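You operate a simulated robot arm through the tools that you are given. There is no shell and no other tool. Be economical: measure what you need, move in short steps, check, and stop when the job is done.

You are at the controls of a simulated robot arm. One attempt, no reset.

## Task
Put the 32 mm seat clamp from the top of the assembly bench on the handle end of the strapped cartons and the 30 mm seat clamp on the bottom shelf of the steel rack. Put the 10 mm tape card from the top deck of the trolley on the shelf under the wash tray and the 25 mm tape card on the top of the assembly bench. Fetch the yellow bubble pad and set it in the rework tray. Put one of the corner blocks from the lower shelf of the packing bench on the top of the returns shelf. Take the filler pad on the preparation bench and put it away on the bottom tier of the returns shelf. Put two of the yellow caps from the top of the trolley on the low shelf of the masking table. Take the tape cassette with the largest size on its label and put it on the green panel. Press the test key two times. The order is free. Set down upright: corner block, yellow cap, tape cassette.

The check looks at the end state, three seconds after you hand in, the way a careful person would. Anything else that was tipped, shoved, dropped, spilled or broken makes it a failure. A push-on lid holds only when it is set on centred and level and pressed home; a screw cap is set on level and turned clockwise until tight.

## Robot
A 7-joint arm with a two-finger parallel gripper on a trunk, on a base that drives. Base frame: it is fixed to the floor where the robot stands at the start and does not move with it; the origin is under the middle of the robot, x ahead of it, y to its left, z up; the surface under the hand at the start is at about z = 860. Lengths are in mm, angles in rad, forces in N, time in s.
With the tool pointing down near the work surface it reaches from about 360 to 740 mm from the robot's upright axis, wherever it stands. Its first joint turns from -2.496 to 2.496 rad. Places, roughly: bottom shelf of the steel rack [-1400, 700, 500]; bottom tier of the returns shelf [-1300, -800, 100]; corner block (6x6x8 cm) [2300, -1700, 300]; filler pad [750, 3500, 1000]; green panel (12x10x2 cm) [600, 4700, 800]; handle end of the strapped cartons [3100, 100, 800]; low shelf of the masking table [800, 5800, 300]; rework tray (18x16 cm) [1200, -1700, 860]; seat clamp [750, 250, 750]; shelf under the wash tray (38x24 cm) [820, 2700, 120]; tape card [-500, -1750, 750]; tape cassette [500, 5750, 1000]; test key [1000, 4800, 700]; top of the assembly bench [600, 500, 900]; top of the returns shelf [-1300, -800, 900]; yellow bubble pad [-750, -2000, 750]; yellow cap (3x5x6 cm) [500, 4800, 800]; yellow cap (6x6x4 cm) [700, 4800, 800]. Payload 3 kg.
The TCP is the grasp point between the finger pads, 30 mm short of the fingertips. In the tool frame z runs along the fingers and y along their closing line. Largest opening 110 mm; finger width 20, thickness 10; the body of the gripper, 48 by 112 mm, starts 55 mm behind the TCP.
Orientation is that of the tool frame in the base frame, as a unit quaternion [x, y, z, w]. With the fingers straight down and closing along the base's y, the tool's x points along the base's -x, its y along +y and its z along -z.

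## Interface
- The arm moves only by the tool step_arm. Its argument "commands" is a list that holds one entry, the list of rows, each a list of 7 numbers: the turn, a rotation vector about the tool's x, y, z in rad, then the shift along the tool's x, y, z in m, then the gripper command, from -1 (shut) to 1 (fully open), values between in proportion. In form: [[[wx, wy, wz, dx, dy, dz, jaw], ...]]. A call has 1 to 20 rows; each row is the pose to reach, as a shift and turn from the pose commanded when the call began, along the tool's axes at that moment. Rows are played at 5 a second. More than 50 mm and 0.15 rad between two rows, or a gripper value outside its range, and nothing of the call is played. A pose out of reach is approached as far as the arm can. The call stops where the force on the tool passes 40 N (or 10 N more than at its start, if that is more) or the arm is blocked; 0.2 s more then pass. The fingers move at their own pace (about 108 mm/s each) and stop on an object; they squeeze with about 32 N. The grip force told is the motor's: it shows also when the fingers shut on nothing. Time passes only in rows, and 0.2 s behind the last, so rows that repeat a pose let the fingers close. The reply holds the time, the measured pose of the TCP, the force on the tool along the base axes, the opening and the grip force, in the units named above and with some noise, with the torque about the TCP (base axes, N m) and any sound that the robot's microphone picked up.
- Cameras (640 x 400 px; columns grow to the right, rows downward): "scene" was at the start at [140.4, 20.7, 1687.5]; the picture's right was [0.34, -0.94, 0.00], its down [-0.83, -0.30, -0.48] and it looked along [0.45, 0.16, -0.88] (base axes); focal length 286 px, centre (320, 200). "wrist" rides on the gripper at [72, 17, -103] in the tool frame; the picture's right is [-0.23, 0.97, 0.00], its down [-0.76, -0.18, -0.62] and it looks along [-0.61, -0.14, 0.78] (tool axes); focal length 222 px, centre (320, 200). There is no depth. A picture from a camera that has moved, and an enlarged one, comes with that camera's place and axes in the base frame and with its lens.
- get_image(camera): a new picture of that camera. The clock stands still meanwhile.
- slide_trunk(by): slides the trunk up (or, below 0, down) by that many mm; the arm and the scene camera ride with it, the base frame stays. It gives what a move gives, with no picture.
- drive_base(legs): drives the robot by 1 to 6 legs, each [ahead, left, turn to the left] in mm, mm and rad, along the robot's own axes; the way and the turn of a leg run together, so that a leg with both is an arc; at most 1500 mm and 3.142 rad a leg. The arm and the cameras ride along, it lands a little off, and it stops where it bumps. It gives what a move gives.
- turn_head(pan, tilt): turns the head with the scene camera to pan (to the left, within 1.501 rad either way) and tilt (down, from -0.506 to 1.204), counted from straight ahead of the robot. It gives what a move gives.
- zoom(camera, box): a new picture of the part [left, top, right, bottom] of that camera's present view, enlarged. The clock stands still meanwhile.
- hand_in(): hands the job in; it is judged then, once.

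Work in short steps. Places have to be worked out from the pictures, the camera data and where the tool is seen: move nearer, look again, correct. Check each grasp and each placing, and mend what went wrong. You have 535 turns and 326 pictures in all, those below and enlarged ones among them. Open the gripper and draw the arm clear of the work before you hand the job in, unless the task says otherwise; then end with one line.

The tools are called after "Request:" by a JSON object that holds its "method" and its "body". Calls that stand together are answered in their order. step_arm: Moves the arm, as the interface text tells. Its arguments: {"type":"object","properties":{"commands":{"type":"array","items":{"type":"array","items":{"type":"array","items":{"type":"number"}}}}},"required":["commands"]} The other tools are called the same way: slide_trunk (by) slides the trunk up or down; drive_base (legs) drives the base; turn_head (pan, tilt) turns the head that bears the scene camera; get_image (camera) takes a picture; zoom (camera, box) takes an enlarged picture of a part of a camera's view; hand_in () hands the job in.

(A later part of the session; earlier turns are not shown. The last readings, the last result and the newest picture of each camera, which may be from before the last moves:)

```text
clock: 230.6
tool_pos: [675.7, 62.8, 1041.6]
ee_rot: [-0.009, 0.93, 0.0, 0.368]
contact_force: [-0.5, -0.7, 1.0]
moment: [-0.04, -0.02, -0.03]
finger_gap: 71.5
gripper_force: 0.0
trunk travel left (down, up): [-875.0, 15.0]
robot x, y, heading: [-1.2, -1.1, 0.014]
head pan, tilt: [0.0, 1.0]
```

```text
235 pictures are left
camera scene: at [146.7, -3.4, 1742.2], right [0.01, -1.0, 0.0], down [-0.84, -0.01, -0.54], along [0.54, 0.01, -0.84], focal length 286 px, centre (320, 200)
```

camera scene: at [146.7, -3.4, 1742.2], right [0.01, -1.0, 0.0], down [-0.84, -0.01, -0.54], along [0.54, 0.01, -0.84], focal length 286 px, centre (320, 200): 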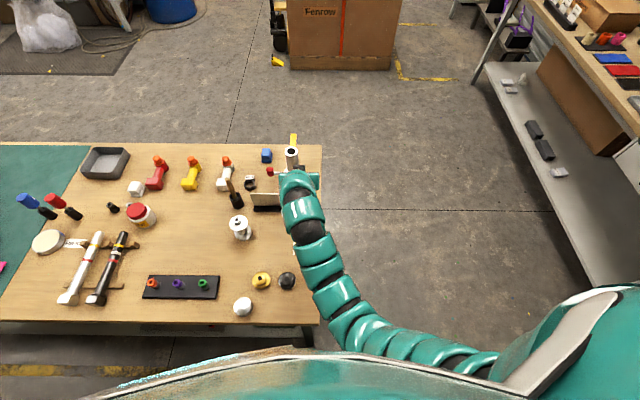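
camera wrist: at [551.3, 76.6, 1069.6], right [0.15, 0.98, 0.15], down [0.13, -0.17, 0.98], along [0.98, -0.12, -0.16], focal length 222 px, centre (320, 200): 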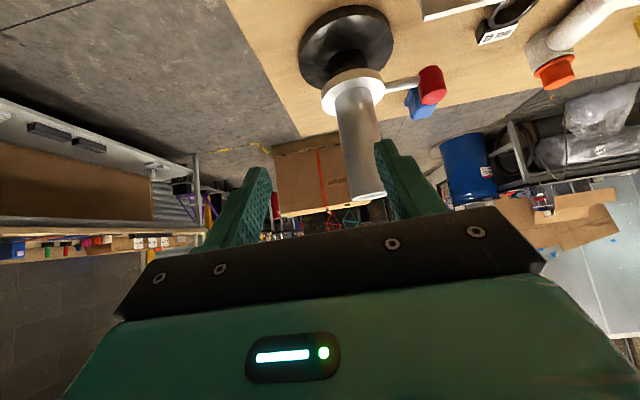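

I reduce the tilt to 0.5 rad for a better grip and line up; then lower the trunk.

Request:
{"method": "step_arm", "body": {"commands": [[[0, 0.12, 0, 0.003, -0.003, -0.003, 0.3], [0, 0.25, 0, 0.0066, -0.006, -0.006, 0.3], [0, 0.25, 0, 0.0066, -0.006, -0.006, 0.3]]]}}

Request:
{"method": "slide_trunk", "body": {"by": -110}}

Request:
{"method": "get_image", "body": {"camera": "wrist"}}

```text
clock: 231.4
tool_pos: [663.4, 54.8, 1041.8]
ee_rot: [-0.01, 0.969, 0.0, 0.247]
contact_force: [0.4, -0.5, -0.6]
moment: [-0.02, 0.01, -0.01]
finger_gap: 71.4
gripper_force: 0.1
trunk travel left (down, up): [-875.0, 15.0]
robot x, y, heading: [3.1, -4.6, 0.017]
head pan, tilt: [0.0, 1.0]
```

```text
clock: 232.9
tool_pos: [664.1, 56.5, 930.7]
ee_rot: [-0.011, 0.969, 0.0, 0.248]
contact_force: [-0.5, 0.8, -0.4]
moment: [0.01, 0.01, 0.02]
finger_gap: 71.4
gripper_force: 0.0
trunk travel left (down, up): [-765.0, 125.0]
robot x, y, heading: [-7.6, -3.9, 0.015]
head pan, tilt: [0.0, 1.0]
```

```text
234 pictures are left
camera wrist: at [551.6, 70.7, 989.0], right [0.18, 0.98, 0.1], down [0.37, -0.16, 0.91], along [0.91, -0.13, -0.39], focal length 222 px, centre (320, 200)
```

wrist: 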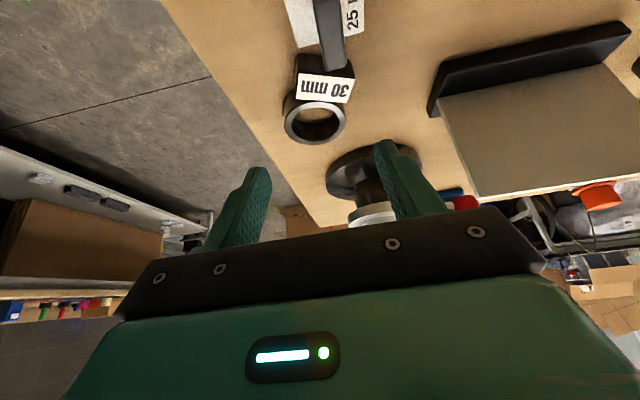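

Ring at (680,55). I move 6 mm forward and descend to z≈892.

Request:
{"method": "step_arm", "body": {"commands": [[[0, 0, 0, 0.004, 0, 0.018, 0.3], [0, 0, 0, 0.0105, 0, 0.031, 0.3], [0, 0, 0, 0.0125, 0, 0.0355, 0.3], [0, 0, 0, 0.0129, 0, 0.0362, 0.3], [0, 0, 0, 0.0129, 0, 0.0362, 0.3]]]}}

Request:
{"method": "get_image", "body": {"camera": "wrist"}}

```text
clock: 234.1
tool_pos: [671.8, 54.1, 894.2]
ee_rot: [-0.01, 0.969, -0.001, 0.248]
contact_force: [0.1, -0.4, 0.3]
moment: [-0.02, 0.0, 0.02]
finger_gap: 71.5
gripper_force: 0.0
trunk travel left (down, up): [-765.0, 125.0]
robot x, y, heading: [-1.1, -6.6, 0.011]
head pan, tilt: [0.0, 1.0]
```

```text
233 pictures are left
camera wrist: at [559.0, 70.5, 951.8], right [0.18, 0.98, 0.1], down [0.37, -0.16, 0.91], along [0.91, -0.13, -0.39], focal length 222 px, centre (320, 200)
```

wrist: 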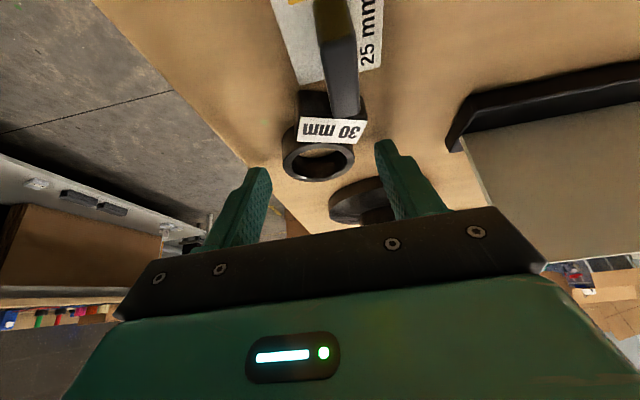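

Good alignment; I nudge 3 mm forward and close.

Request:
{"method": "step_arm", "body": {"commands": [[[0, 0, 0, -0.0021, 0, 0.0023, 0.3], [0, 0, 0, -0.0021, 0, 0.0023, 0.0], [0, 0, 0, -0.0021, 0, 0.0023, -0.2], [0, 0, 0, -0.0021, 0, 0.0023, -1], [0, 0, 0, -0.0021, 0, 0.0023, -1], [0, 0, 0, -0.0021, 0, 0.0023, -1]]]}}

Request:
{"method": "get_image", "body": {"camera": "wrist"}}

```text
clock: 235.5
tool_pos: [673.6, 55.7, 892.6]
ee_rot: [-0.01, 0.969, -0.001, 0.248]
contact_force: [0.5, -1.0, 0.6]
moment: [0.02, 0.02, -0.02]
finger_gap: 40.0
gripper_force: 31.8
trunk travel left (down, up): [-765.0, 125.0]
robot x, y, heading: [-2.8, -6.1, 0.012]
head pan, tilt: [0.0, 1.0]
```

```text
232 pictures are left
camera wrist: at [561.4, 70.5, 949.9], right [0.18, 0.98, 0.1], down [0.37, -0.16, 0.91], along [0.91, -0.13, -0.39], focal length 222 px, centre (320, 200)
```

wrist: 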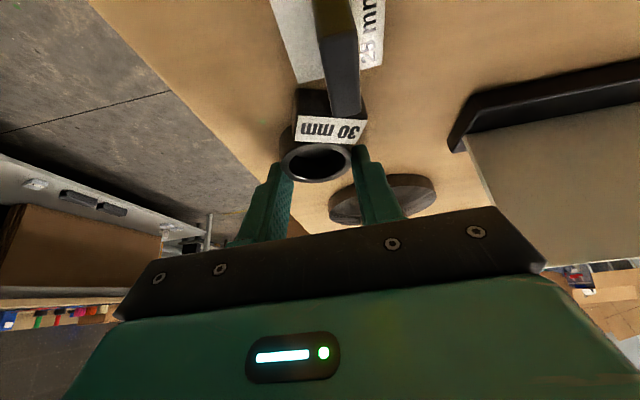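

Gap is 40 mm, slightly off the diameter. I lift a little to test the hold.

Request:
{"method": "slide_trunk", "body": {"by": 40}}

Request:
{"method": "get_image", "body": {"camera": "wrist"}}

```text
clock: 236.3
tool_pos: [673.9, 55.5, 932.3]
ee_rot: [-0.009, 0.969, -0.001, 0.247]
contact_force: [0.2, -0.6, -1.3]
moment: [-0.01, -0.04, 0.02]
finger_gap: 40.1
gripper_force: 31.8
trunk travel left (down, up): [-805.0, 85.0]
robot x, y, heading: [-3.5, -4.2, 0.011]
head pan, tilt: [0.0, 1.0]
```

```text
231 pictures are left
camera wrist: at [561.5, 70.4, 989.8], right [0.18, 0.98, 0.1], down [0.37, -0.16, 0.91], along [0.91, -0.13, -0.39], focal length 222 px, centre (320, 200)
```

wrist: 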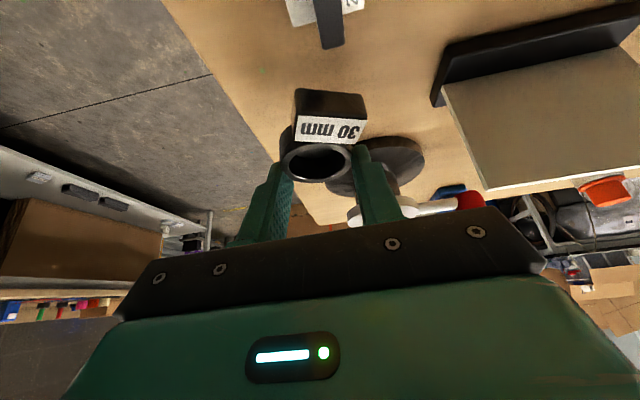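

Held steadily. I raise, back away from the bench, turn to face the steel rack and look at its bottom shelf.

Request:
{"method": "slide_trunk", "body": {"by": 80}}

Request:
{"method": "drive_base", "body": {"legs": [[-250, -150, 0], [0, 0, -1.57], [0, 0, -1.57], [0, -800, 0]]}}

Request:
{"method": "turn_head", "body": {"pan": 0.0, "tilt": 0.8}}

Request:
{"method": "get_image", "body": {"camera": "scene"}}

```text
clock: 237.5
tool_pos: [674.6, 56.6, 1010.8]
ee_rot: [-0.01, 0.969, -0.001, 0.247]
contact_force: [0.6, 0.3, -0.3]
moment: [0.01, -0.01, 0.04]
finger_gap: 40.0
gripper_force: 31.9
trunk travel left (down, up): [-885.0, 5.0]
robot x, y, heading: [-3.5, -5.9, 0.01]
head pan, tilt: [0.0, 1.0]
```

```text
clock: 251.1
tool_pos: [-940.7, 608.1, 1012.2]
ee_rot: [0.969, 0.014, -0.248, 0.0]
contact_force: [-0.6, -0.2, 0.1]
moment: [0.01, -0.01, -0.01]
finger_gap: 40.0
gripper_force: 32.0
trunk travel left (down, up): [-885.0, 5.0]
robot x, y, heading: [-259.9, 675.2, -3.117]
head pan, tilt: [0.0, 1.0]
```

```text
clock: 251.8
tool_pos: [-940.1, 609.0, 1011.6]
ee_rot: [0.969, 0.013, -0.248, 0.0]
contact_force: [0.2, -0.6, -0.6]
moment: [-0.01, -0.02, -0.01]
finger_gap: 40.1
gripper_force: 31.7
trunk travel left (down, up): [-885.0, 5.0]
robot x, y, heading: [-261.7, 674.4, -3.122]
head pan, tilt: [0.0, 0.799]
```

```text
230 pictures are left
camera scene: at [-426.2, 667.5, 1767.3], right [-0.02, 1.0, 0.0], down [0.72, 0.01, -0.7], along [-0.7, -0.01, -0.72], focal length 286 px, centre (320, 200)
```

scene: 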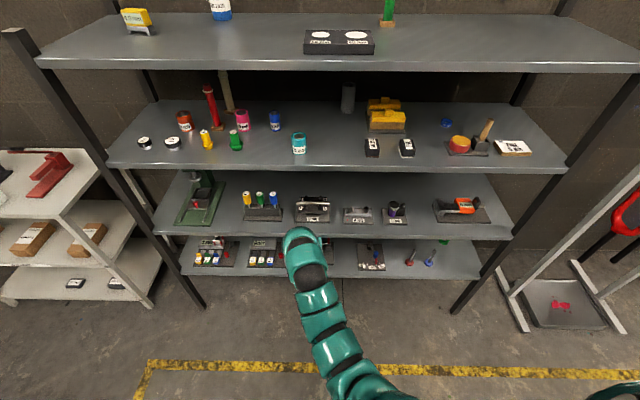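

The bottom shelf's right end (right of the blue peg) is free: aim about (-1215,1330). I strafe there, lower the trunk, and look.

Request:
{"method": "drive_base", "body": {"legs": [[0, -720, -0.02]]}}

Request:
{"method": "slide_trunk", "body": {"by": -400}}

Request:
{"method": "get_image", "body": {"camera": "scene"}}

Request:
{"method": "get_image", "body": {"camera": "wrist"}}

```text
clock: 255.6
tool_pos: [-950.8, 1306.7, 1011.3]
ee_rot: [0.969, 0.007, -0.248, -0.001]
contact_force: [-0.6, -1.0, -0.9]
moment: [0.01, 0.02, 0.05]
finger_gap: 40.1
gripper_force: 32.5
trunk travel left (down, up): [-885.0, 5.0]
robot x, y, heading: [-273.5, 1359.3, -3.133]
head pan, tilt: [0.0, 0.799]
```

```text
clock: 259.5
tool_pos: [-950.2, 1307.6, 611.9]
ee_rot: [0.969, 0.007, -0.248, -0.001]
contact_force: [0.1, 1.0, -0.4]
moment: [0.04, 0.01, 0.01]
finger_gap: 39.9
gripper_force: 32.4
trunk travel left (down, up): [-485.0, 405.0]
robot x, y, heading: [-273.9, 1360.0, -3.133]
head pan, tilt: [0.0, 0.799]
```

```text
229 pictures are left
camera scene: at [-435.0, 1359.7, 1367.4], right [-0.01, 1.0, 0.0], down [0.72, 0.0, -0.7], along [-0.7, 0.0, -0.72], focal length 286 px, centre (320, 200)
```

scene: 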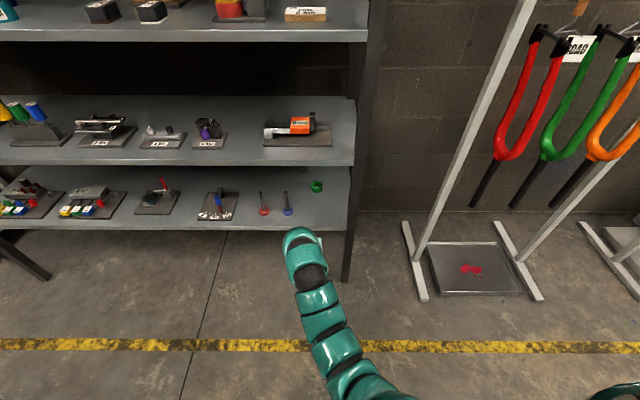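

```text
228 pictures are left
camera wrist: at [-836.4, 1291.5, 669.9], right [-0.19, -0.98, 0.1], down [-0.37, 0.17, 0.91], along [-0.91, 0.13, -0.39], focal length 222 px, centre (320, 200)
```

wrist: 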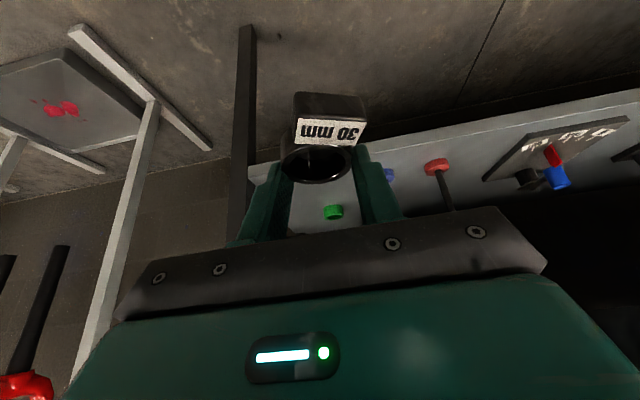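

Shelf z≈485, front x≈-1135, free stretch y 1250–1440. I shift right 35 mm, lower to TCP≈545, and advance partway.

Request:
{"method": "slide_trunk", "body": {"by": -60}}

Request:
{"method": "drive_base", "body": {"legs": [[150, -35, 0]]}}

Request:
{"method": "get_image", "body": {"camera": "wrist"}}

Request:
{"method": "get_image", "body": {"camera": "scene"}}

```text
clock: 260.5
tool_pos: [-951.0, 1307.0, 552.0]
ee_rot: [0.969, 0.007, -0.248, -0.002]
contact_force: [-0.5, -0.3, 0.8]
moment: [0.0, 0.02, -0.02]
finger_gap: 39.9
gripper_force: 31.8
trunk travel left (down, up): [-425.0, 465.0]
robot x, y, heading: [-272.5, 1361.8, -3.137]
head pan, tilt: [0.0, 0.799]
```

```text
clock: 261.9
tool_pos: [-1102.1, 1341.0, 551.1]
ee_rot: [0.969, 0.006, -0.248, -0.001]
contact_force: [0.2, -0.3, -0.5]
moment: [0.01, 0.0, -0.03]
finger_gap: 39.9
gripper_force: 32.0
trunk travel left (down, up): [-425.0, 465.0]
robot x, y, heading: [-425.2, 1396.7, -3.136]
head pan, tilt: [0.0, 0.799]
```

```text
227 pictures are left
camera wrist: at [-988.6, 1325.0, 609.7], right [-0.19, -0.98, 0.1], down [-0.37, 0.17, 0.91], along [-0.91, 0.13, -0.39], focal length 222 px, centre (320, 200)
```

wrist: 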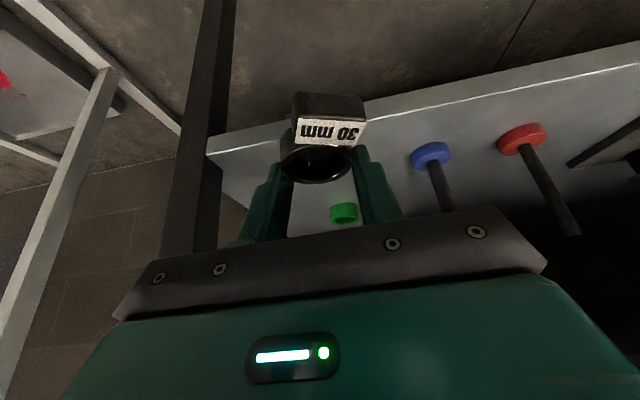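

```text
226 pictures are left
camera scene: at [-587.4, 1393.5, 1307.3], right [-0.01, 1.0, 0.0], down [0.72, 0.0, -0.7], along [-0.7, 0.0, -0.72], focal length 286 px, centre (320, 200)
```

scene: 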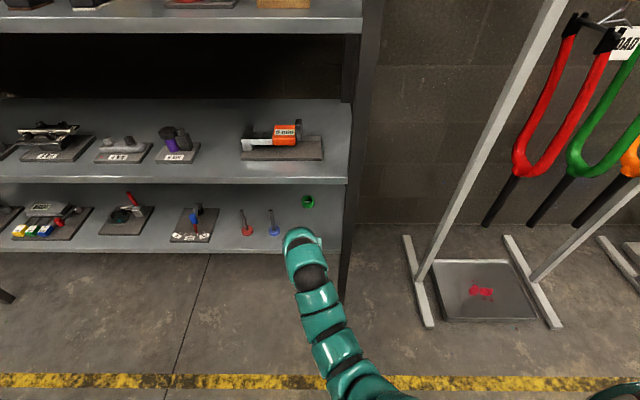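

I advance 85 mm, then lower slowly to the shelf.

Request:
{"method": "drive_base", "body": {"legs": [[85, 0, 0]]}}

Request:
{"method": "slide_trunk", "body": {"by": -24}}

Request:
{"method": "get_image", "body": {"camera": "wrist"}}

```text
clock: 262.9
tool_pos: [-1187.8, 1338.9, 553.0]
ee_rot: [0.969, 0.008, -0.248, -0.001]
contact_force: [0.5, 0.5, -0.5]
moment: [0.0, 0.02, -0.02]
finger_gap: 39.9
gripper_force: 32.0
trunk travel left (down, up): [-425.0, 465.0]
robot x, y, heading: [-510.9, 1397.1, -3.13]
head pan, tilt: [0.0, 0.799]
```

```text
clock: 263.6
tool_pos: [-1187.3, 1338.0, 527.7]
ee_rot: [0.969, 0.008, -0.247, -0.002]
contact_force: [0.3, 0.0, -0.7]
moment: [-0.05, 0.0, -0.01]
finger_gap: 39.9
gripper_force: 31.7
trunk travel left (down, up): [-401.0, 489.0]
robot x, y, heading: [-511.8, 1393.8, -3.131]
head pan, tilt: [0.0, 0.799]
```

```text
225 pictures are left
camera wrist: at [-1073.3, 1322.4, 585.8], right [-0.18, -0.98, 0.1], down [-0.37, 0.17, 0.91], along [-0.91, 0.13, -0.39], focal length 222 px, centre (320, 200)
```

wrist: 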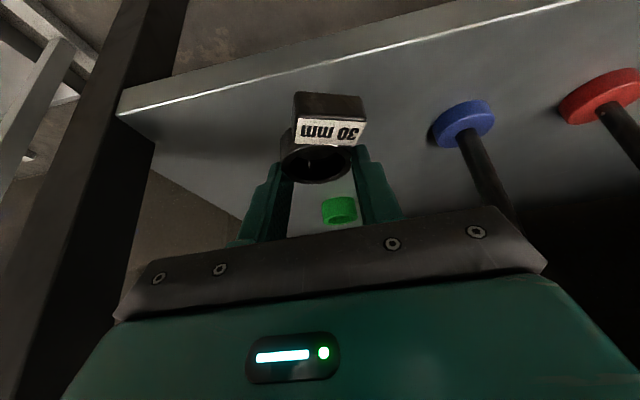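

Request:
{"method": "step_arm", "body": {"commands": [[[0, 0, 0, 0.0014, 0, 0.0026, -1], [0, 0, 0, 0.0024, 0, 0.0044, -1], [0, 0, 0, 0.0034, 0, 0.0061, -1], [0, 0, 0, 0.0043, 0, 0.0079, -1], [0, 0, 0, 0.0053, 0, 0.0097, -1], [0, 0, 0, 0.0062, 0, 0.0114, -1], [0, 0, 0, 0.0072, 0, 0.0132, -1], [0, 0, 0, 0.0081, 0, 0.0149, -1], [0, 0, 0, 0.0091, 0, 0.0167, -1], [0, 0, 0, 0.01, 0, 0.0184, -1], [0, 0, 0, 0.011, 0, 0.0202, -1], [0, 0, 0, 0.012, 0, 0.022, -1], [0, 0, 0, 0.013, 0, 0.0237, -1], [0, 0, 0, 0.0139, 0, 0.0255, -1]]]}}

Request:
{"method": "get_image", "body": {"camera": "wrist"}}

```text
clock: 266.6
tool_pos: [-1188.2, 1338.3, 500.3]
ee_rot: [0.969, 0.008, -0.248, -0.001]
contact_force: [0.5, -0.1, -0.6]
moment: [0.0, 0.0, -0.02]
finger_gap: 39.9
gripper_force: 31.6
trunk travel left (down, up): [-401.0, 489.0]
robot x, y, heading: [-508.4, 1396.1, -3.128]
head pan, tilt: [0.0, 0.799]
```

```text
224 pictures are left
camera wrist: at [-1073.7, 1322.5, 556.7], right [-0.18, -0.98, 0.1], down [-0.37, 0.17, 0.91], along [-0.91, 0.13, -0.39], focal length 222 px, centre (320, 200)
```

wrist: 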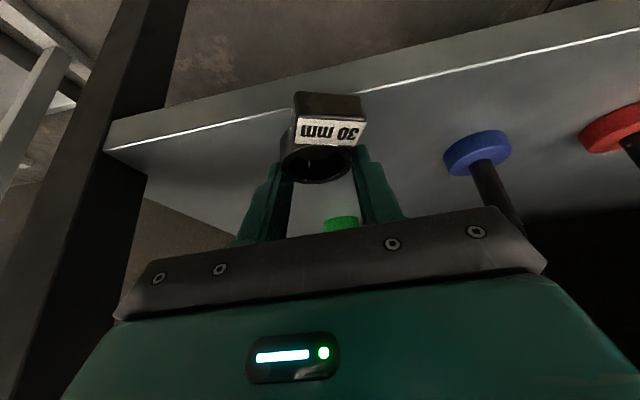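

The shelf is lower and deeper than I judged (z≈455, front x≈-1169). I advance 50 mm more so the label block is fully on the shelf, then lower.

Request:
{"method": "drive_base", "body": {"legs": [[52, 0, 0]]}}

Request:
{"method": "step_arm", "body": {"commands": [[[0, 0, 0, 0.0019, 0, 0.0035, -1], [0, 0, 0, 0.0029, 0, 0.0053, -1], [0, 0, 0, 0.0038, 0, 0.007, -1], [0, 0, 0, 0.0048, 0, 0.0088, -1], [0, 0, 0, 0.0057, 0, 0.0105, -1], [0, 0, 0, 0.0067, 0, 0.0123, -1], [0, 0, 0, 0.0077, 0, 0.014, -1], [0, 0, 0, 0.0086, 0, 0.0158, -1], [0, 0, 0, 0.0096, 0, 0.0176, -1], [0, 0, 0, 0.0105, 0, 0.0193, -1]]]}}

Request:
{"method": "get_image", "body": {"camera": "wrist"}}

```text
clock: 267.6
tool_pos: [-1241.0, 1336.6, 498.6]
ee_rot: [0.969, 0.009, -0.249, -0.001]
contact_force: [0.0, -0.4, 0.1]
moment: [0.0, 0.0, -0.03]
finger_gap: 40.0
gripper_force: 32.3
trunk travel left (down, up): [-401.0, 489.0]
robot x, y, heading: [-559.3, 1393.3, -3.134]
head pan, tilt: [0.0, 0.799]
```

```text
clock: 269.1
tool_pos: [-1244.1, 1337.6, 490.7]
ee_rot: [0.967, 0.008, -0.256, 0.002]
contact_force: [-5.6, -2.5, 14.8]
moment: [-0.06, -0.28, -0.06]
finger_gap: 39.9
gripper_force: 31.7
trunk travel left (down, up): [-401.0, 489.0]
robot x, y, heading: [-564.6, 1395.0, -3.131]
head pan, tilt: [0.0, 0.799]
stopped in row 7: the force on the tool passed its limit at 42 N (the readings are from after the stop); the commanded pose is now the measured one
```

```text
223 pictures are left
camera wrist: at [-1128.6, 1321.5, 547.0], right [-0.18, -0.98, 0.11], down [-0.36, 0.17, 0.92], along [-0.92, 0.13, -0.38], focal length 222 px, centre (320, 200)
```

wrist: 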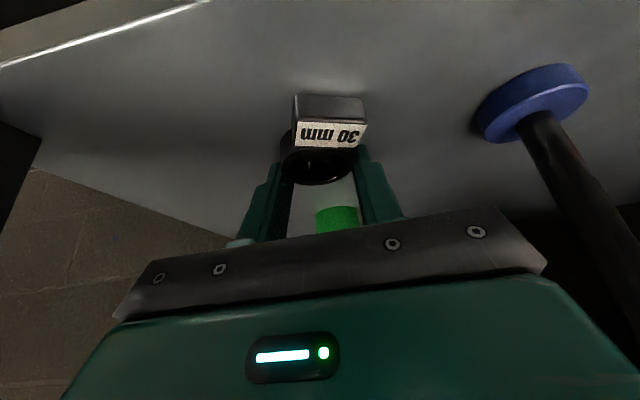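

Contact at 490.7. I open slightly, then raise a few mm and back out with the base.

Request:
{"method": "step_arm", "body": {"commands": [[[0, 0, 0, 0, 0, 0, -0.2], [0, 0, 0, 0, 0, 0, 0.1], [0, 0, 0, 0, 0, 0, 0.1], [0, 0, 0, -0.005, 0, -0.009, 0.1], [0, 0, 0, -0.012, 0, -0.022, 0.1]]]}}

Request:
{"method": "drive_base", "body": {"legs": [[-200, 0, 0]]}}

Request:
{"method": "get_image", "body": {"camera": "wrist"}}

Request:
{"method": "get_image", "body": {"camera": "scene"}}

```text
clock: 270.3
tool_pos: [-1241.9, 1335.6, 512.9]
ee_rot: [0.968, 0.009, -0.251, 0.001]
contact_force: [0.2, 0.0, 0.3]
moment: [0.01, 0.01, -0.02]
finger_gap: 60.4
gripper_force: 0.1
trunk travel left (down, up): [-401.0, 489.0]
robot x, y, heading: [-561.6, 1392.9, -3.13]
head pan, tilt: [0.0, 0.799]
```

```text
clock: 271.9
tool_pos: [-1041.5, 1342.6, 513.2]
ee_rot: [0.968, 0.006, -0.253, 0.0]
contact_force: [-0.2, -1.0, 0.0]
moment: [0.01, 0.02, -0.02]
finger_gap: 60.5
gripper_force: 0.0
trunk travel left (down, up): [-401.0, 489.0]
robot x, y, heading: [-360.8, 1391.6, -3.141]
head pan, tilt: [0.0, 0.799]
```

```text
222 pictures are left
camera wrist: at [-926.9, 1326.0, 569.9], right [-0.19, -0.98, 0.11], down [-0.36, 0.17, 0.92], along [-0.91, 0.13, -0.39], focal length 222 px, centre (320, 200)
```

wrist: 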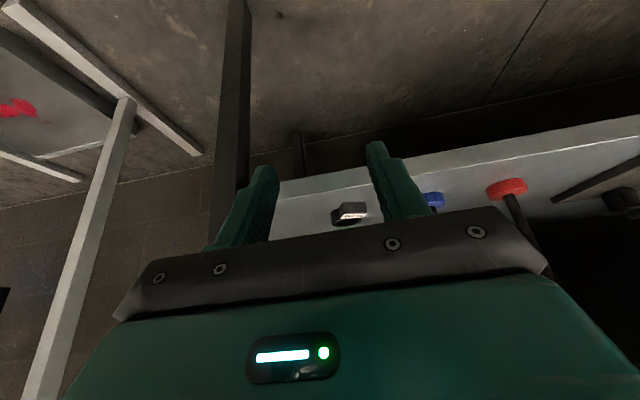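

```text
221 pictures are left
camera scene: at [-522.7, 1394.0, 1283.4], right [0.0, 1.0, 0.0], down [0.72, 0.0, -0.7], along [-0.7, 0.0, -0.72], focal length 286 px, centre (320, 200)
```

scene: 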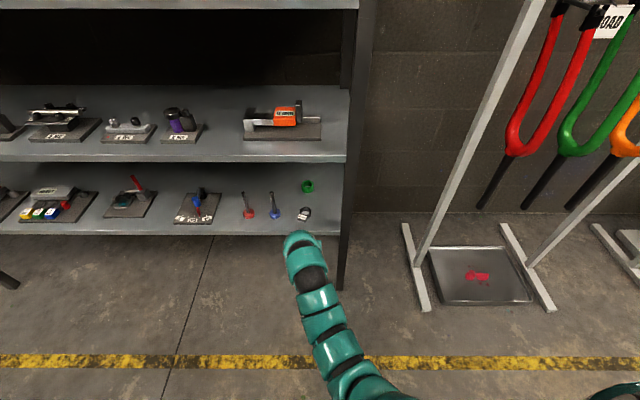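

The 30 mm clamp is on the bottom shelf. Before fetching the 10 mm card I want to see its destination, so I turn to look at the bench row.

Request:
{"method": "slide_trunk", "body": {"by": 400}}

Request:
{"method": "drive_base", "body": {"legs": [[-250, 0, 0], [0, 0, -1.57]]}}

Request:
{"method": "turn_head", "body": {"pan": -0.7, "tilt": 0.5}}

Request:
{"method": "get_image", "body": {"camera": "scene"}}

```text
clock: 275.7
tool_pos: [-1041.6, 1342.4, 912.9]
ee_rot: [0.968, 0.006, -0.253, 0.0]
contact_force: [0.5, -0.2, 0.0]
moment: [-0.02, -0.03, 0.0]
finger_gap: 60.8
gripper_force: 0.0
trunk travel left (down, up): [-801.0, 89.0]
robot x, y, heading: [-355.2, 1396.7, -3.139]
head pan, tilt: [0.0, 0.799]
```

```text
clock: 281.4
tool_pos: [-146.8, 2077.2, 911.7]
ee_rot: [-0.682, 0.686, 0.177, 0.18]
contact_force: [-0.6, 0.3, 0.0]
moment: [0.0, 0.01, 0.03]
finger_gap: 60.3
gripper_force: 0.1
trunk travel left (down, up): [-801.0, 89.0]
robot x, y, heading: [-107.9, 1397.1, 1.555]
head pan, tilt: [0.0, 0.799]
```

```text
clock: 282.5
tool_pos: [-146.8, 2077.0, 913.6]
ee_rot: [-0.682, 0.686, 0.177, 0.181]
contact_force: [0.7, 0.5, 0.0]
moment: [-0.01, 0.01, -0.01]
finger_gap: 60.6
gripper_force: 0.0
trunk travel left (down, up): [-801.0, 89.0]
robot x, y, heading: [-105.6, 1400.9, 1.562]
head pan, tilt: [-0.7, 0.499]
```

```text
220 pictures are left
camera scene: at [-45.7, 1544.4, 1709.3], right [0.76, -0.65, 0.0], down [-0.31, -0.36, -0.88], along [0.57, 0.66, -0.48], focal length 286 px, centre (320, 200)
```

scene: 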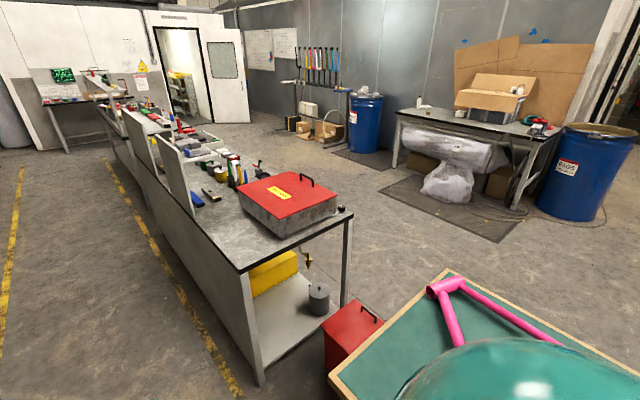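

The wash tray (red lid) is on the near end of the long bench; its low shelf is open at the end and likely on the east side. I'll fetch the 10 mm card first: turn left and drive back to the trolley.

Request:
{"method": "slide_trunk", "body": {"by": 85}}

Request:
{"method": "drive_base", "body": {"legs": [[0, 0, 1.57], [0, 0, 1.57], [1400, 0, 0], [700, -345, 0]]}}

Request:
{"method": "get_image", "body": {"camera": "wrist"}}

```text
clock: 283.7
tool_pos: [-146.7, 2077.3, 997.8]
ee_rot: [-0.682, 0.686, 0.176, 0.18]
contact_force: [0.5, 0.5, -0.6]
moment: [0.01, 0.03, 0.02]
finger_gap: 60.5
gripper_force: 0.1
trunk travel left (down, up): [-886.0, 4.0]
robot x, y, heading: [-106.9, 1401.9, 1.559]
head pan, tilt: [-0.7, 0.499]
```

```text
clock: 301.9
tool_pos: [-535.2, -1326.8, 997.9]
ee_rot: [0.697, 0.671, -0.183, 0.173]
contact_force: [-0.2, -1.8, -0.1]
moment: [0.0, 0.01, -0.02]
finger_gap: 60.5
gripper_force: 0.0
trunk travel left (down, up): [-886.0, 4.0]
robot x, y, heading: [-559.0, -645.4, -1.618]
head pan, tilt: [-0.7, 0.499]
```

```text
219 pictures are left
camera wrist: at [-513.7, -1214.5, 1054.8], right [0.97, -0.23, 0.11], down [-0.19, -0.35, 0.92], along [-0.18, -0.91, -0.39], focal length 222 px, centre (320, 200)
```

wrist: 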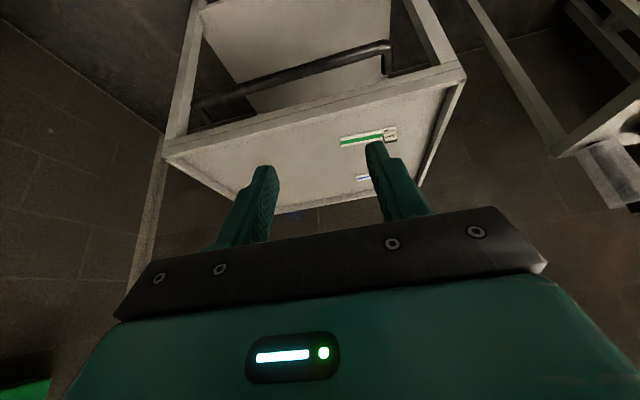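

I correct the heading and drive to bring the tool near the blue 10 mm card (tab at about (-404,-1860)).

Request:
{"method": "drive_base", "body": {"legs": [[0, 121, 0.048], [455, 0, 0]]}}

Request:
{"method": "slide_trunk", "body": {"by": -120}}

Request:
{"method": "get_image", "body": {"camera": "wrist"}}

```text
clock: 305.5
tool_pos: [-389.2, -1797.0, 998.3]
ee_rot: [0.683, 0.686, -0.179, 0.178]
contact_force: [0.0, 0.2, 0.0]
moment: [0.02, -0.02, -0.01]
finger_gap: 60.8
gripper_force: 0.0
trunk travel left (down, up): [-886.0, 4.0]
robot x, y, heading: [-438.6, -1114.1, -1.573]
head pan, tilt: [-0.7, 0.499]
```

```text
clock: 307.0
tool_pos: [-388.3, -1796.3, 879.7]
ee_rot: [0.684, 0.685, -0.179, 0.177]
contact_force: [-0.7, 0.5, 0.0]
moment: [0.02, -0.03, -0.01]
finger_gap: 60.6
gripper_force: 0.1
trunk travel left (down, up): [-766.0, 124.0]
robot x, y, heading: [-436.5, -1119.1, -1.579]
head pan, tilt: [-0.7, 0.499]
```

```text
218 pictures are left
camera wrist: at [-371.8, -1682.7, 935.1], right [0.97, -0.2, 0.11], down [-0.17, -0.36, 0.92], along [-0.14, -0.91, -0.39], focal length 222 px, centre (320, 200)
```

wrist: 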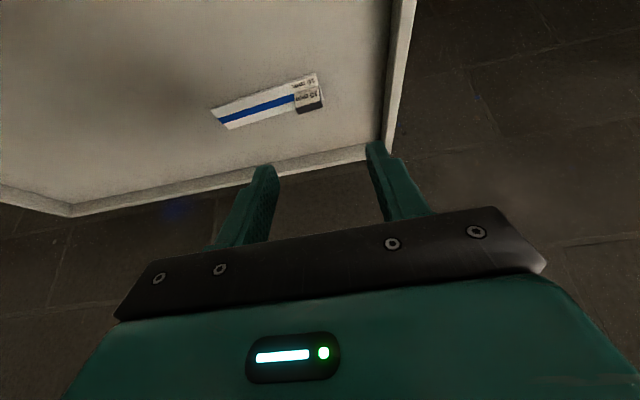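

Request:
{"method": "zoom", "body": {"camera": "wrist", "box": [200, 60, 340, 140]}}

```text
4.57 times, centred on (270, 100) of wrist
camera zoom: at [-371.8, -1682.7, 935.1], right [0.97, -0.2, 0.11], down [-0.17, -0.36, 0.92], along [-0.14, -0.91, -0.39], focal length 1015 px, centre (549, 657)
```

zoom: 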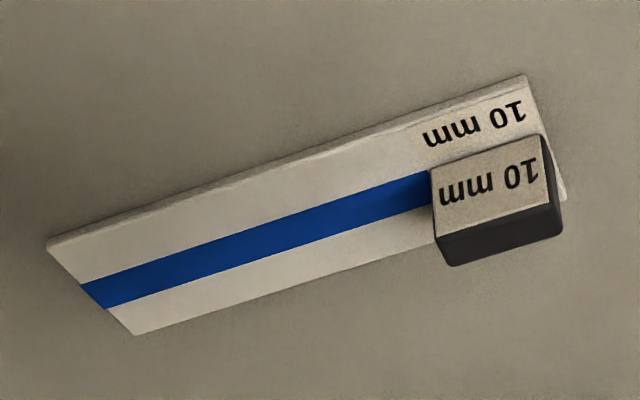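

Tab ends lie at x -415.6..-387, tab centre (-401,-1868), top z≈743. I extend the arm 61 mm forward, 13 mm right, then check for lateral drift.

Request:
{"method": "step_arm", "body": {"commands": [[[0, 0, 0, -0.018, -0.005, 0.01, 0.2], [0, 0, 0, -0.036, -0.01, 0.02, 0.2], [0, 0, 0, -0.0536, -0.013, 0.0292, 0.2], [0, 0, 0, -0.0536, -0.013, 0.0292, 0.2]]]}}

Request:
{"method": "slide_trunk", "body": {"by": -80}}

Request:
{"method": "get_image", "body": {"camera": "wrist"}}

```text
clock: 308.0
tool_pos: [-403.5, -1858.5, 880.4]
ee_rot: [0.684, 0.685, -0.18, 0.178]
contact_force: [0.4, 0.3, 0.4]
moment: [-0.04, -0.03, 0.01]
finger_gap: 66.0
gripper_force: 0.0
trunk travel left (down, up): [-766.0, 124.0]
robot x, y, heading: [-436.5, -1118.4, -1.574]
head pan, tilt: [-0.7, 0.499]
```

```text
clock: 309.2
tool_pos: [-402.6, -1858.7, 799.5]
ee_rot: [0.683, 0.685, -0.179, 0.177]
contact_force: [-0.2, 0.2, -1.1]
moment: [0.01, 0.03, 0.03]
finger_gap: 65.8
gripper_force: 0.0
trunk travel left (down, up): [-686.0, 204.0]
robot x, y, heading: [-436.1, -1114.8, -1.578]
head pan, tilt: [-0.7, 0.499]
```

```text
216 pictures are left
camera wrist: at [-385.4, -1744.1, 856.5], right [0.97, -0.2, 0.11], down [-0.17, -0.36, 0.92], along [-0.14, -0.91, -0.39], focal length 222 px, centre (320, 200)
```

wrist: 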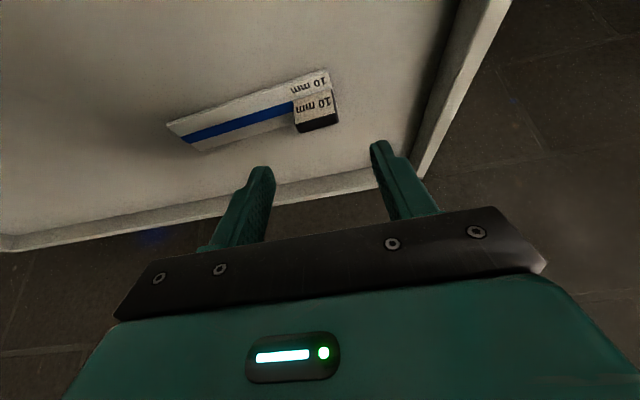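

Request:
{"method": "slide_trunk", "body": {"by": -36}}

Request:
{"method": "step_arm", "body": {"commands": [[[0, 0, 0, 0.001, 0.002, 0.002, 0.0], [0, 0, 0, 0.002, 0.002, 0.004, 0.0], [0, 0, 0, 0.0029, 0.002, 0.0053, 0.0], [0, 0, 0, 0.0029, 0.002, 0.0053, -0.2]]]}}

Request:
{"method": "get_image", "body": {"camera": "wrist"}}

```text
clock: 310.0
tool_pos: [-402.5, -1858.7, 763.6]
ee_rot: [0.683, 0.686, -0.179, 0.177]
contact_force: [-0.3, 0.6, -1.3]
moment: [0.03, -0.01, 0.0]
finger_gap: 65.8
gripper_force: 0.0
trunk travel left (down, up): [-650.0, 240.0]
robot x, y, heading: [-438.2, -1115.7, -1.575]
head pan, tilt: [-0.7, 0.499]
```

```text
clock: 311.0
tool_pos: [-401.4, -1858.4, 758.6]
ee_rot: [0.683, 0.685, -0.18, 0.177]
contact_force: [-0.5, 0.1, 0.2]
moment: [0.02, 0.01, 0.02]
finger_gap: 43.8
gripper_force: 0.1
trunk travel left (down, up): [-650.0, 240.0]
robot x, y, heading: [-434.4, -1116.1, -1.57]
head pan, tilt: [-0.7, 0.499]
```

```text
215 pictures are left
camera wrist: at [-383.3, -1744.6, 814.0], right [0.97, -0.2, 0.11], down [-0.17, -0.36, 0.92], along [-0.14, -0.91, -0.39], focal length 222 px, centre (320, 200)
```

wrist: 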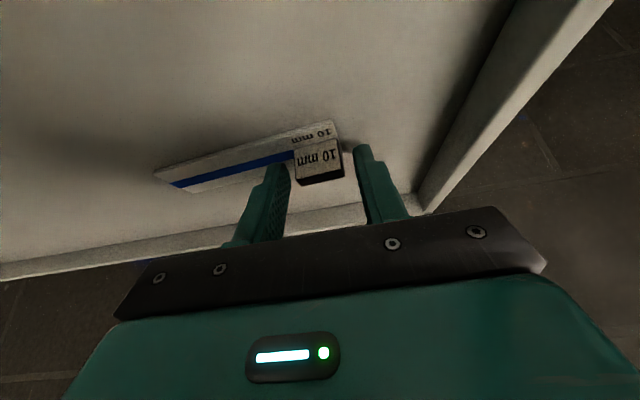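

The tab is between the fingers. I close and lift a little.

Request:
{"method": "step_arm", "body": {"commands": [[[0, 0, 0, 0, 0, 0, -0.5], [0, 0, 0, 0, 0, 0, -1], [0, 0, 0, 0, 0, 0, -1], [0, 0, 0, 0, 0, 0, -1]]]}}

Request:
{"method": "slide_trunk", "body": {"by": 60}}

Request:
{"method": "get_image", "body": {"camera": "wrist"}}

```text
clock: 312.0
tool_pos: [-401.8, -1858.3, 757.0]
ee_rot: [0.683, 0.685, -0.179, 0.177]
contact_force: [-0.4, 0.7, 0.5]
moment: [-0.05, 0.04, 0.04]
finger_gap: 28.8
gripper_force: 32.1
trunk travel left (down, up): [-650.0, 240.0]
robot x, y, heading: [-440.9, -1114.2, -1.575]
head pan, tilt: [-0.7, 0.499]
```

```text
clock: 313.0
tool_pos: [-401.7, -1858.9, 817.0]
ee_rot: [0.683, 0.685, -0.18, 0.178]
contact_force: [-0.5, 0.2, -1.3]
moment: [0.02, -0.01, -0.01]
finger_gap: 28.8
gripper_force: 31.6
trunk travel left (down, up): [-710.0, 180.0]
robot x, y, heading: [-438.0, -1116.6, -1.576]
head pan, tilt: [-0.7, 0.499]
```

```text
214 pictures are left
camera wrist: at [-383.4, -1744.7, 873.9], right [0.97, -0.2, 0.11], down [-0.17, -0.36, 0.92], along [-0.14, -0.91, -0.39], focal length 222 px, centre (320, 200)
```

wrist: 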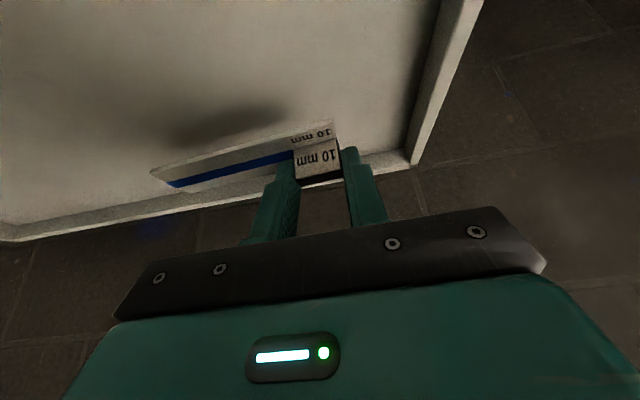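

Held (28.8 mm). I raise and drive around to the east side of the bench row (x≈1900 lane).

Request:
{"method": "slide_trunk", "body": {"by": 170}}

Request:
{"method": "drive_base", "body": {"legs": [[-520, 0, 0], [0, 1170, 0], [0, 1170, 0], [0, 0, -1.57], [0, -1500, 0], [0, -1400, 0]]}}

Request:
{"method": "turn_head", "body": {"pan": -0.3, "tilt": 0.6}}

Request:
{"method": "get_image", "body": {"camera": "scene"}}

```text
clock: 314.9
tool_pos: [-401.4, -1857.7, 986.7]
ee_rot: [0.683, 0.685, -0.18, 0.177]
contact_force: [0.5, 0.2, -0.8]
moment: [-0.01, -0.05, 0.03]
finger_gap: 28.8
gripper_force: 32.0
trunk travel left (down, up): [-880.0, 10.0]
robot x, y, heading: [-435.0, -1115.6, -1.577]
head pan, tilt: [-0.7, 0.499]
```

```text
clock: 346.8
tool_pos: [1281.0, 2257.3, 987.2]
ee_rot: [0.967, -0.019, -0.253, -0.007]
contact_force: [0.2, -0.4, 0.4]
moment: [0.0, 0.0, -0.02]
finger_gap: 28.3
gripper_force: 31.4
trunk travel left (down, up): [-880.0, 10.0]
robot x, y, heading: [2023.8, 2265.8, 3.097]
head pan, tilt: [-0.7, 0.499]
```

```text
clock: 347.6
tool_pos: [1280.4, 2257.7, 987.3]
ee_rot: [0.967, -0.019, -0.253, -0.006]
contact_force: [-1.1, -0.6, -1.0]
moment: [-0.01, 0.01, -0.03]
finger_gap: 28.5
gripper_force: 31.8
trunk travel left (down, up): [-880.0, 10.0]
robot x, y, heading: [2023.6, 2265.5, 3.095]
head pan, tilt: [-0.3, 0.6]
```

```text
213 pictures are left
camera scene: at [1859.5, 2297.2, 1779.3], right [0.34, 0.94, 0.0], down [0.53, -0.19, -0.83], along [-0.78, 0.28, -0.56], focal length 286 px, centre (320, 200)
```

scene: 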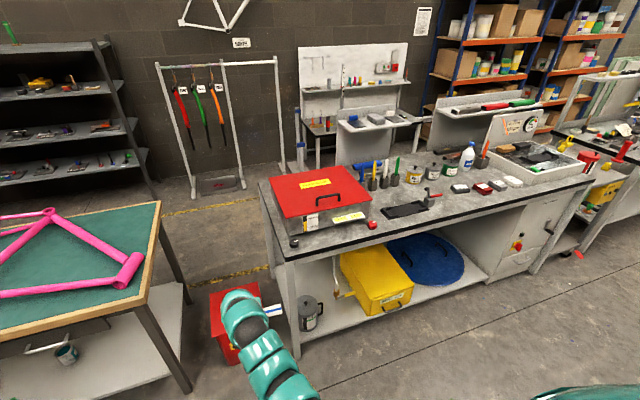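

The east side is open: shelf with canister, yellow box and blue lid. I zoom in for free space near y≈2700.

Request:
{"method": "zoom", "body": {"camera": "scene", "box": [270, 225, 500, 365]}}

```text
2.78 times, centred on (385, 295) of scene
camera zoom: at [1859.5, 2297.2, 1779.3], right [0.34, 0.94, 0.0], down [0.53, -0.19, -0.83], along [-0.78, 0.28, -0.56], focal length 794 px, centre (139, -64)
```

zoom: 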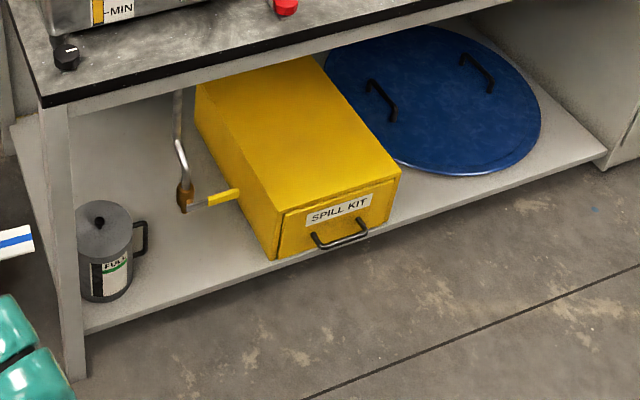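

Free floor is between canister and spill kit, y 2690–2970, near the front. I aim TCP (908,2755), card extending to +y. I line up outside first and lower the trunk.

Request:
{"method": "drive_base", "body": {"legs": [[199, -524, 0.047]]}}

Request:
{"method": "slide_trunk", "body": {"by": -400}}

Request:
{"method": "slide_trunk", "body": {"by": -330}}

Request:
{"method": "turn_head", "body": {"pan": 0.0, "tilt": 0.6}}

Request:
{"method": "get_image", "body": {"camera": "scene"}}

Request:
{"method": "get_image", "body": {"camera": "wrist"}}

```text
clock: 350.8
tool_pos: [1089.7, 2736.3, 987.1]
ee_rot: [0.968, 0.011, -0.252, 0.001]
contact_force: [0.0, -0.4, -0.2]
moment: [-0.05, 0.01, -0.01]
finger_gap: 28.9
gripper_force: 32.4
trunk travel left (down, up): [-880.0, 10.0]
robot x, y, heading: [1831.4, 2787.3, -3.125]
head pan, tilt: [-0.3, 0.6]
```

```text
clock: 354.6
tool_pos: [1089.6, 2735.9, 587.1]
ee_rot: [0.968, 0.011, -0.251, 0.001]
contact_force: [0.1, -0.1, 0.2]
moment: [-0.01, 0.02, 0.0]
finger_gap: 28.6
gripper_force: 32.0
trunk travel left (down, up): [-480.0, 410.0]
robot x, y, heading: [1830.9, 2786.3, -3.123]
head pan, tilt: [-0.3, 0.6]
```

```text
clock: 357.9
tool_pos: [1089.8, 2735.7, 256.6]
ee_rot: [0.968, 0.011, -0.252, 0.001]
contact_force: [1.2, -0.4, -0.6]
moment: [0.01, -0.01, 0.02]
finger_gap: 28.6
gripper_force: 31.6
trunk travel left (down, up): [-150.0, 740.0]
robot x, y, heading: [1832.5, 2789.5, -3.128]
head pan, tilt: [-0.3, 0.6]
```

```text
clock: 358.7
tool_pos: [1088.9, 2735.5, 257.4]
ee_rot: [0.968, 0.011, -0.252, 0.002]
contact_force: [0.3, -0.5, 0.5]
moment: [-0.04, 0.0, -0.02]
finger_gap: 28.4
gripper_force: 32.3
trunk travel left (down, up): [-150.0, 740.0]
robot x, y, heading: [1830.6, 2790.6, -3.129]
head pan, tilt: [0.0, 0.6]
```

```text
211 pictures are left
camera scene: at [1662.1, 2784.1, 1049.2], right [-0.02, 1.0, 0.0], down [0.56, 0.01, -0.82], along [-0.82, -0.01, -0.57], focal length 286 px, centre (320, 200)
```

scene: 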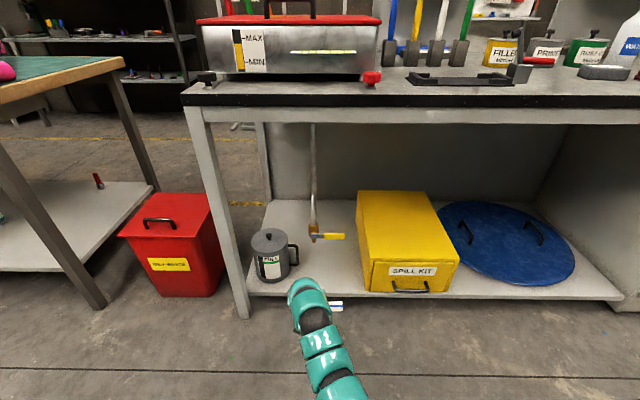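

```text
210 pictures are left
camera wrist: at [1204.5, 2721.4, 314.1], right [-0.18, -0.98, 0.11], down [-0.36, 0.17, 0.92], along [-0.91, 0.12, -0.39], focal length 222 px, centre (320, 200)
```

wrist: 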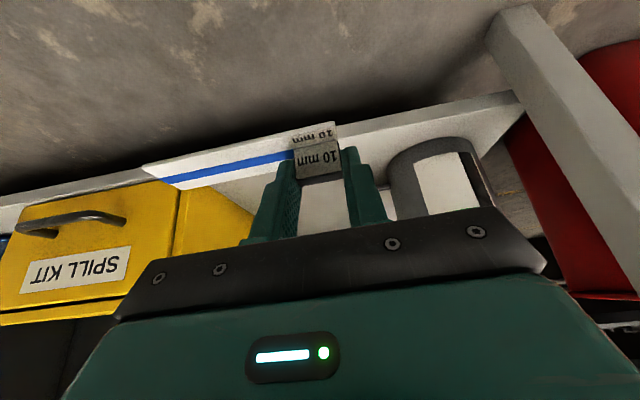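

Shelf front x≈970, z≈125; valve hangs at about x 839, z 300 behind my spot. I lower 55 mm more and advance 181 mm.

Request:
{"method": "slide_trunk", "body": {"by": -50}}

Request:
{"method": "drive_base", "body": {"legs": [[100, -15, 0]]}}

Request:
{"method": "get_image", "body": {"camera": "wrist"}}

```text
clock: 359.6
tool_pos: [1089.4, 2735.3, 208.2]
ee_rot: [0.967, 0.011, -0.253, 0.001]
contact_force: [0.3, -0.1, -0.1]
moment: [-0.01, -0.01, -0.01]
finger_gap: 28.5
gripper_force: 32.3
trunk travel left (down, up): [-100.0, 790.0]
robot x, y, heading: [1831.5, 2783.6, -3.125]
head pan, tilt: [0.0, 0.6]
```

```text
clock: 360.8
tool_pos: [989.5, 2749.7, 206.1]
ee_rot: [0.968, 0.011, -0.252, 0.002]
contact_force: [-0.6, 0.2, 0.1]
moment: [0.0, 0.03, 0.01]
finger_gap: 28.5
gripper_force: 32.2
trunk travel left (down, up): [-100.0, 790.0]
robot x, y, heading: [1733.8, 2801.9, -3.13]
head pan, tilt: [0.0, 0.6]
```

```text
209 pictures are left
camera wrist: at [1103.6, 2735.3, 264.1], right [-0.18, -0.98, 0.11], down [-0.36, 0.17, 0.92], along [-0.91, 0.12, -0.39], focal length 222 px, centre (320, 200)
```

wrist: 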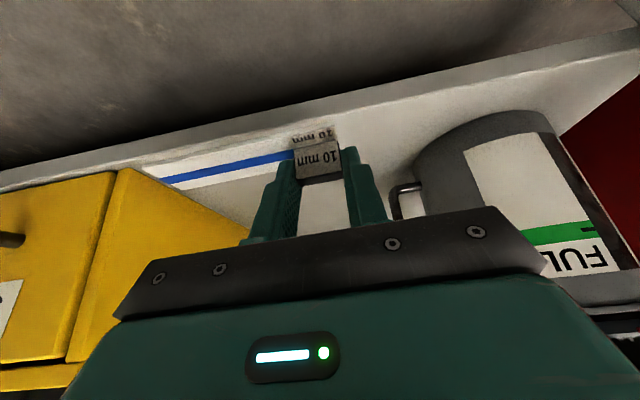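

Request:
{"method": "drive_base", "body": {"legs": [[80, 0, 0]]}}

Request:
{"method": "slide_trunk", "body": {"by": -30}}

Request:
{"method": "get_image", "body": {"camera": "wrist"}}

```text
clock: 361.9
tool_pos: [907.0, 2748.5, 207.8]
ee_rot: [0.968, 0.01, -0.252, 0.001]
contact_force: [-0.9, -0.2, 1.1]
moment: [-0.01, 0.01, -0.01]
finger_gap: 28.6
gripper_force: 31.8
trunk travel left (down, up): [-100.0, 790.0]
robot x, y, heading: [1645.9, 2798.7, -3.124]
head pan, tilt: [0.0, 0.6]
```

```text
clock: 362.6
tool_pos: [906.4, 2750.3, 177.8]
ee_rot: [0.968, 0.01, -0.251, 0.001]
contact_force: [-0.2, -0.2, 0.2]
moment: [0.01, -0.03, -0.02]
finger_gap: 28.6
gripper_force: 31.9
trunk travel left (down, up): [-70.0, 820.0]
robot x, y, heading: [1650.5, 2800.8, -3.125]
head pan, tilt: [0.0, 0.6]
```

```text
208 pictures are left
camera wrist: at [1021.7, 2734.6, 234.1], right [-0.18, -0.98, 0.11], down [-0.36, 0.17, 0.92], along [-0.91, 0.12, -0.39], focal length 222 px, centre (320, 200)
```

wrist: 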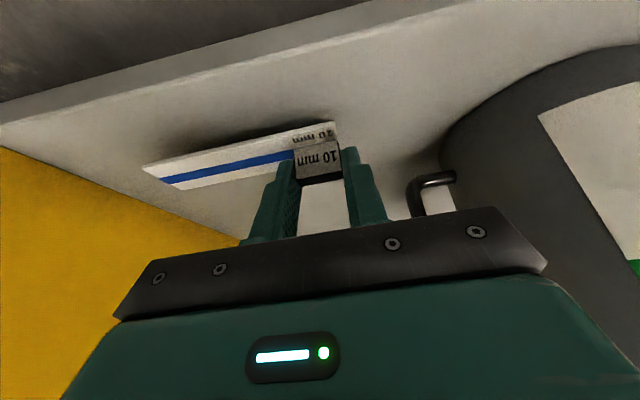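

Request:
{"method": "step_arm", "body": {"commands": [[[0, 0, 0, 0.0014, 0, 0.0026, -1], [0, 0, 0, 0.0024, 0, 0.0044, -1], [0, 0, 0, 0.0034, 0, 0.0061, -1], [0, 0, 0, 0.0043, 0, 0.0079, -1], [0, 0, 0, 0.0053, 0, 0.0097, -1], [0, 0, 0, 0.0062, 0, 0.0114, -1], [0, 0, 0, 0.0072, 0, 0.0132, -1], [0, 0, 0, 0.0081, 0, 0.0149, -1], [0, 0, 0, 0.0091, 0, 0.0167, -1], [0, 0, 0, 0.01, 0, 0.0184, -1], [0, 0, 0, 0.011, 0, 0.0202, -1], [0, 0, 0, 0.012, 0, 0.022, -1]]]}}

Request:
{"method": "get_image", "body": {"camera": "wrist"}}

```text
clock: 365.2
tool_pos: [904.4, 2749.0, 154.8]
ee_rot: [0.967, 0.009, -0.255, 0.001]
contact_force: [0.3, 0.3, 24.4]
moment: [0.07, 0.18, -0.02]
finger_gap: 28.7
gripper_force: 31.7
trunk travel left (down, up): [-70.0, 820.0]
robot x, y, heading: [1649.7, 2799.9, -3.12]
head pan, tilt: [0.0, 0.6]
```

```text
207 pictures are left
camera wrist: at [1020.0, 2734.6, 211.1], right [-0.18, -0.98, 0.11], down [-0.36, 0.17, 0.92], along [-0.92, 0.12, -0.38], focal length 222 px, centre (320, 200)
```

wrist: 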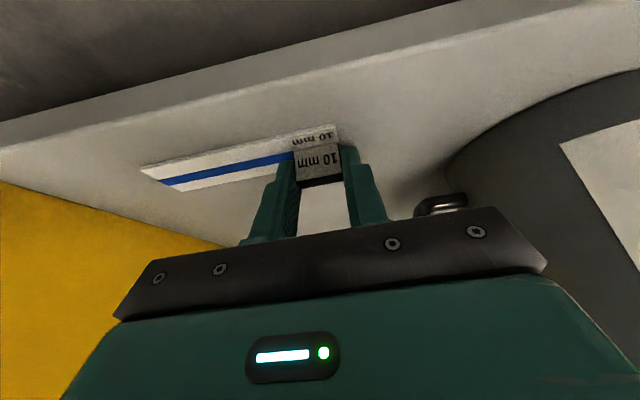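

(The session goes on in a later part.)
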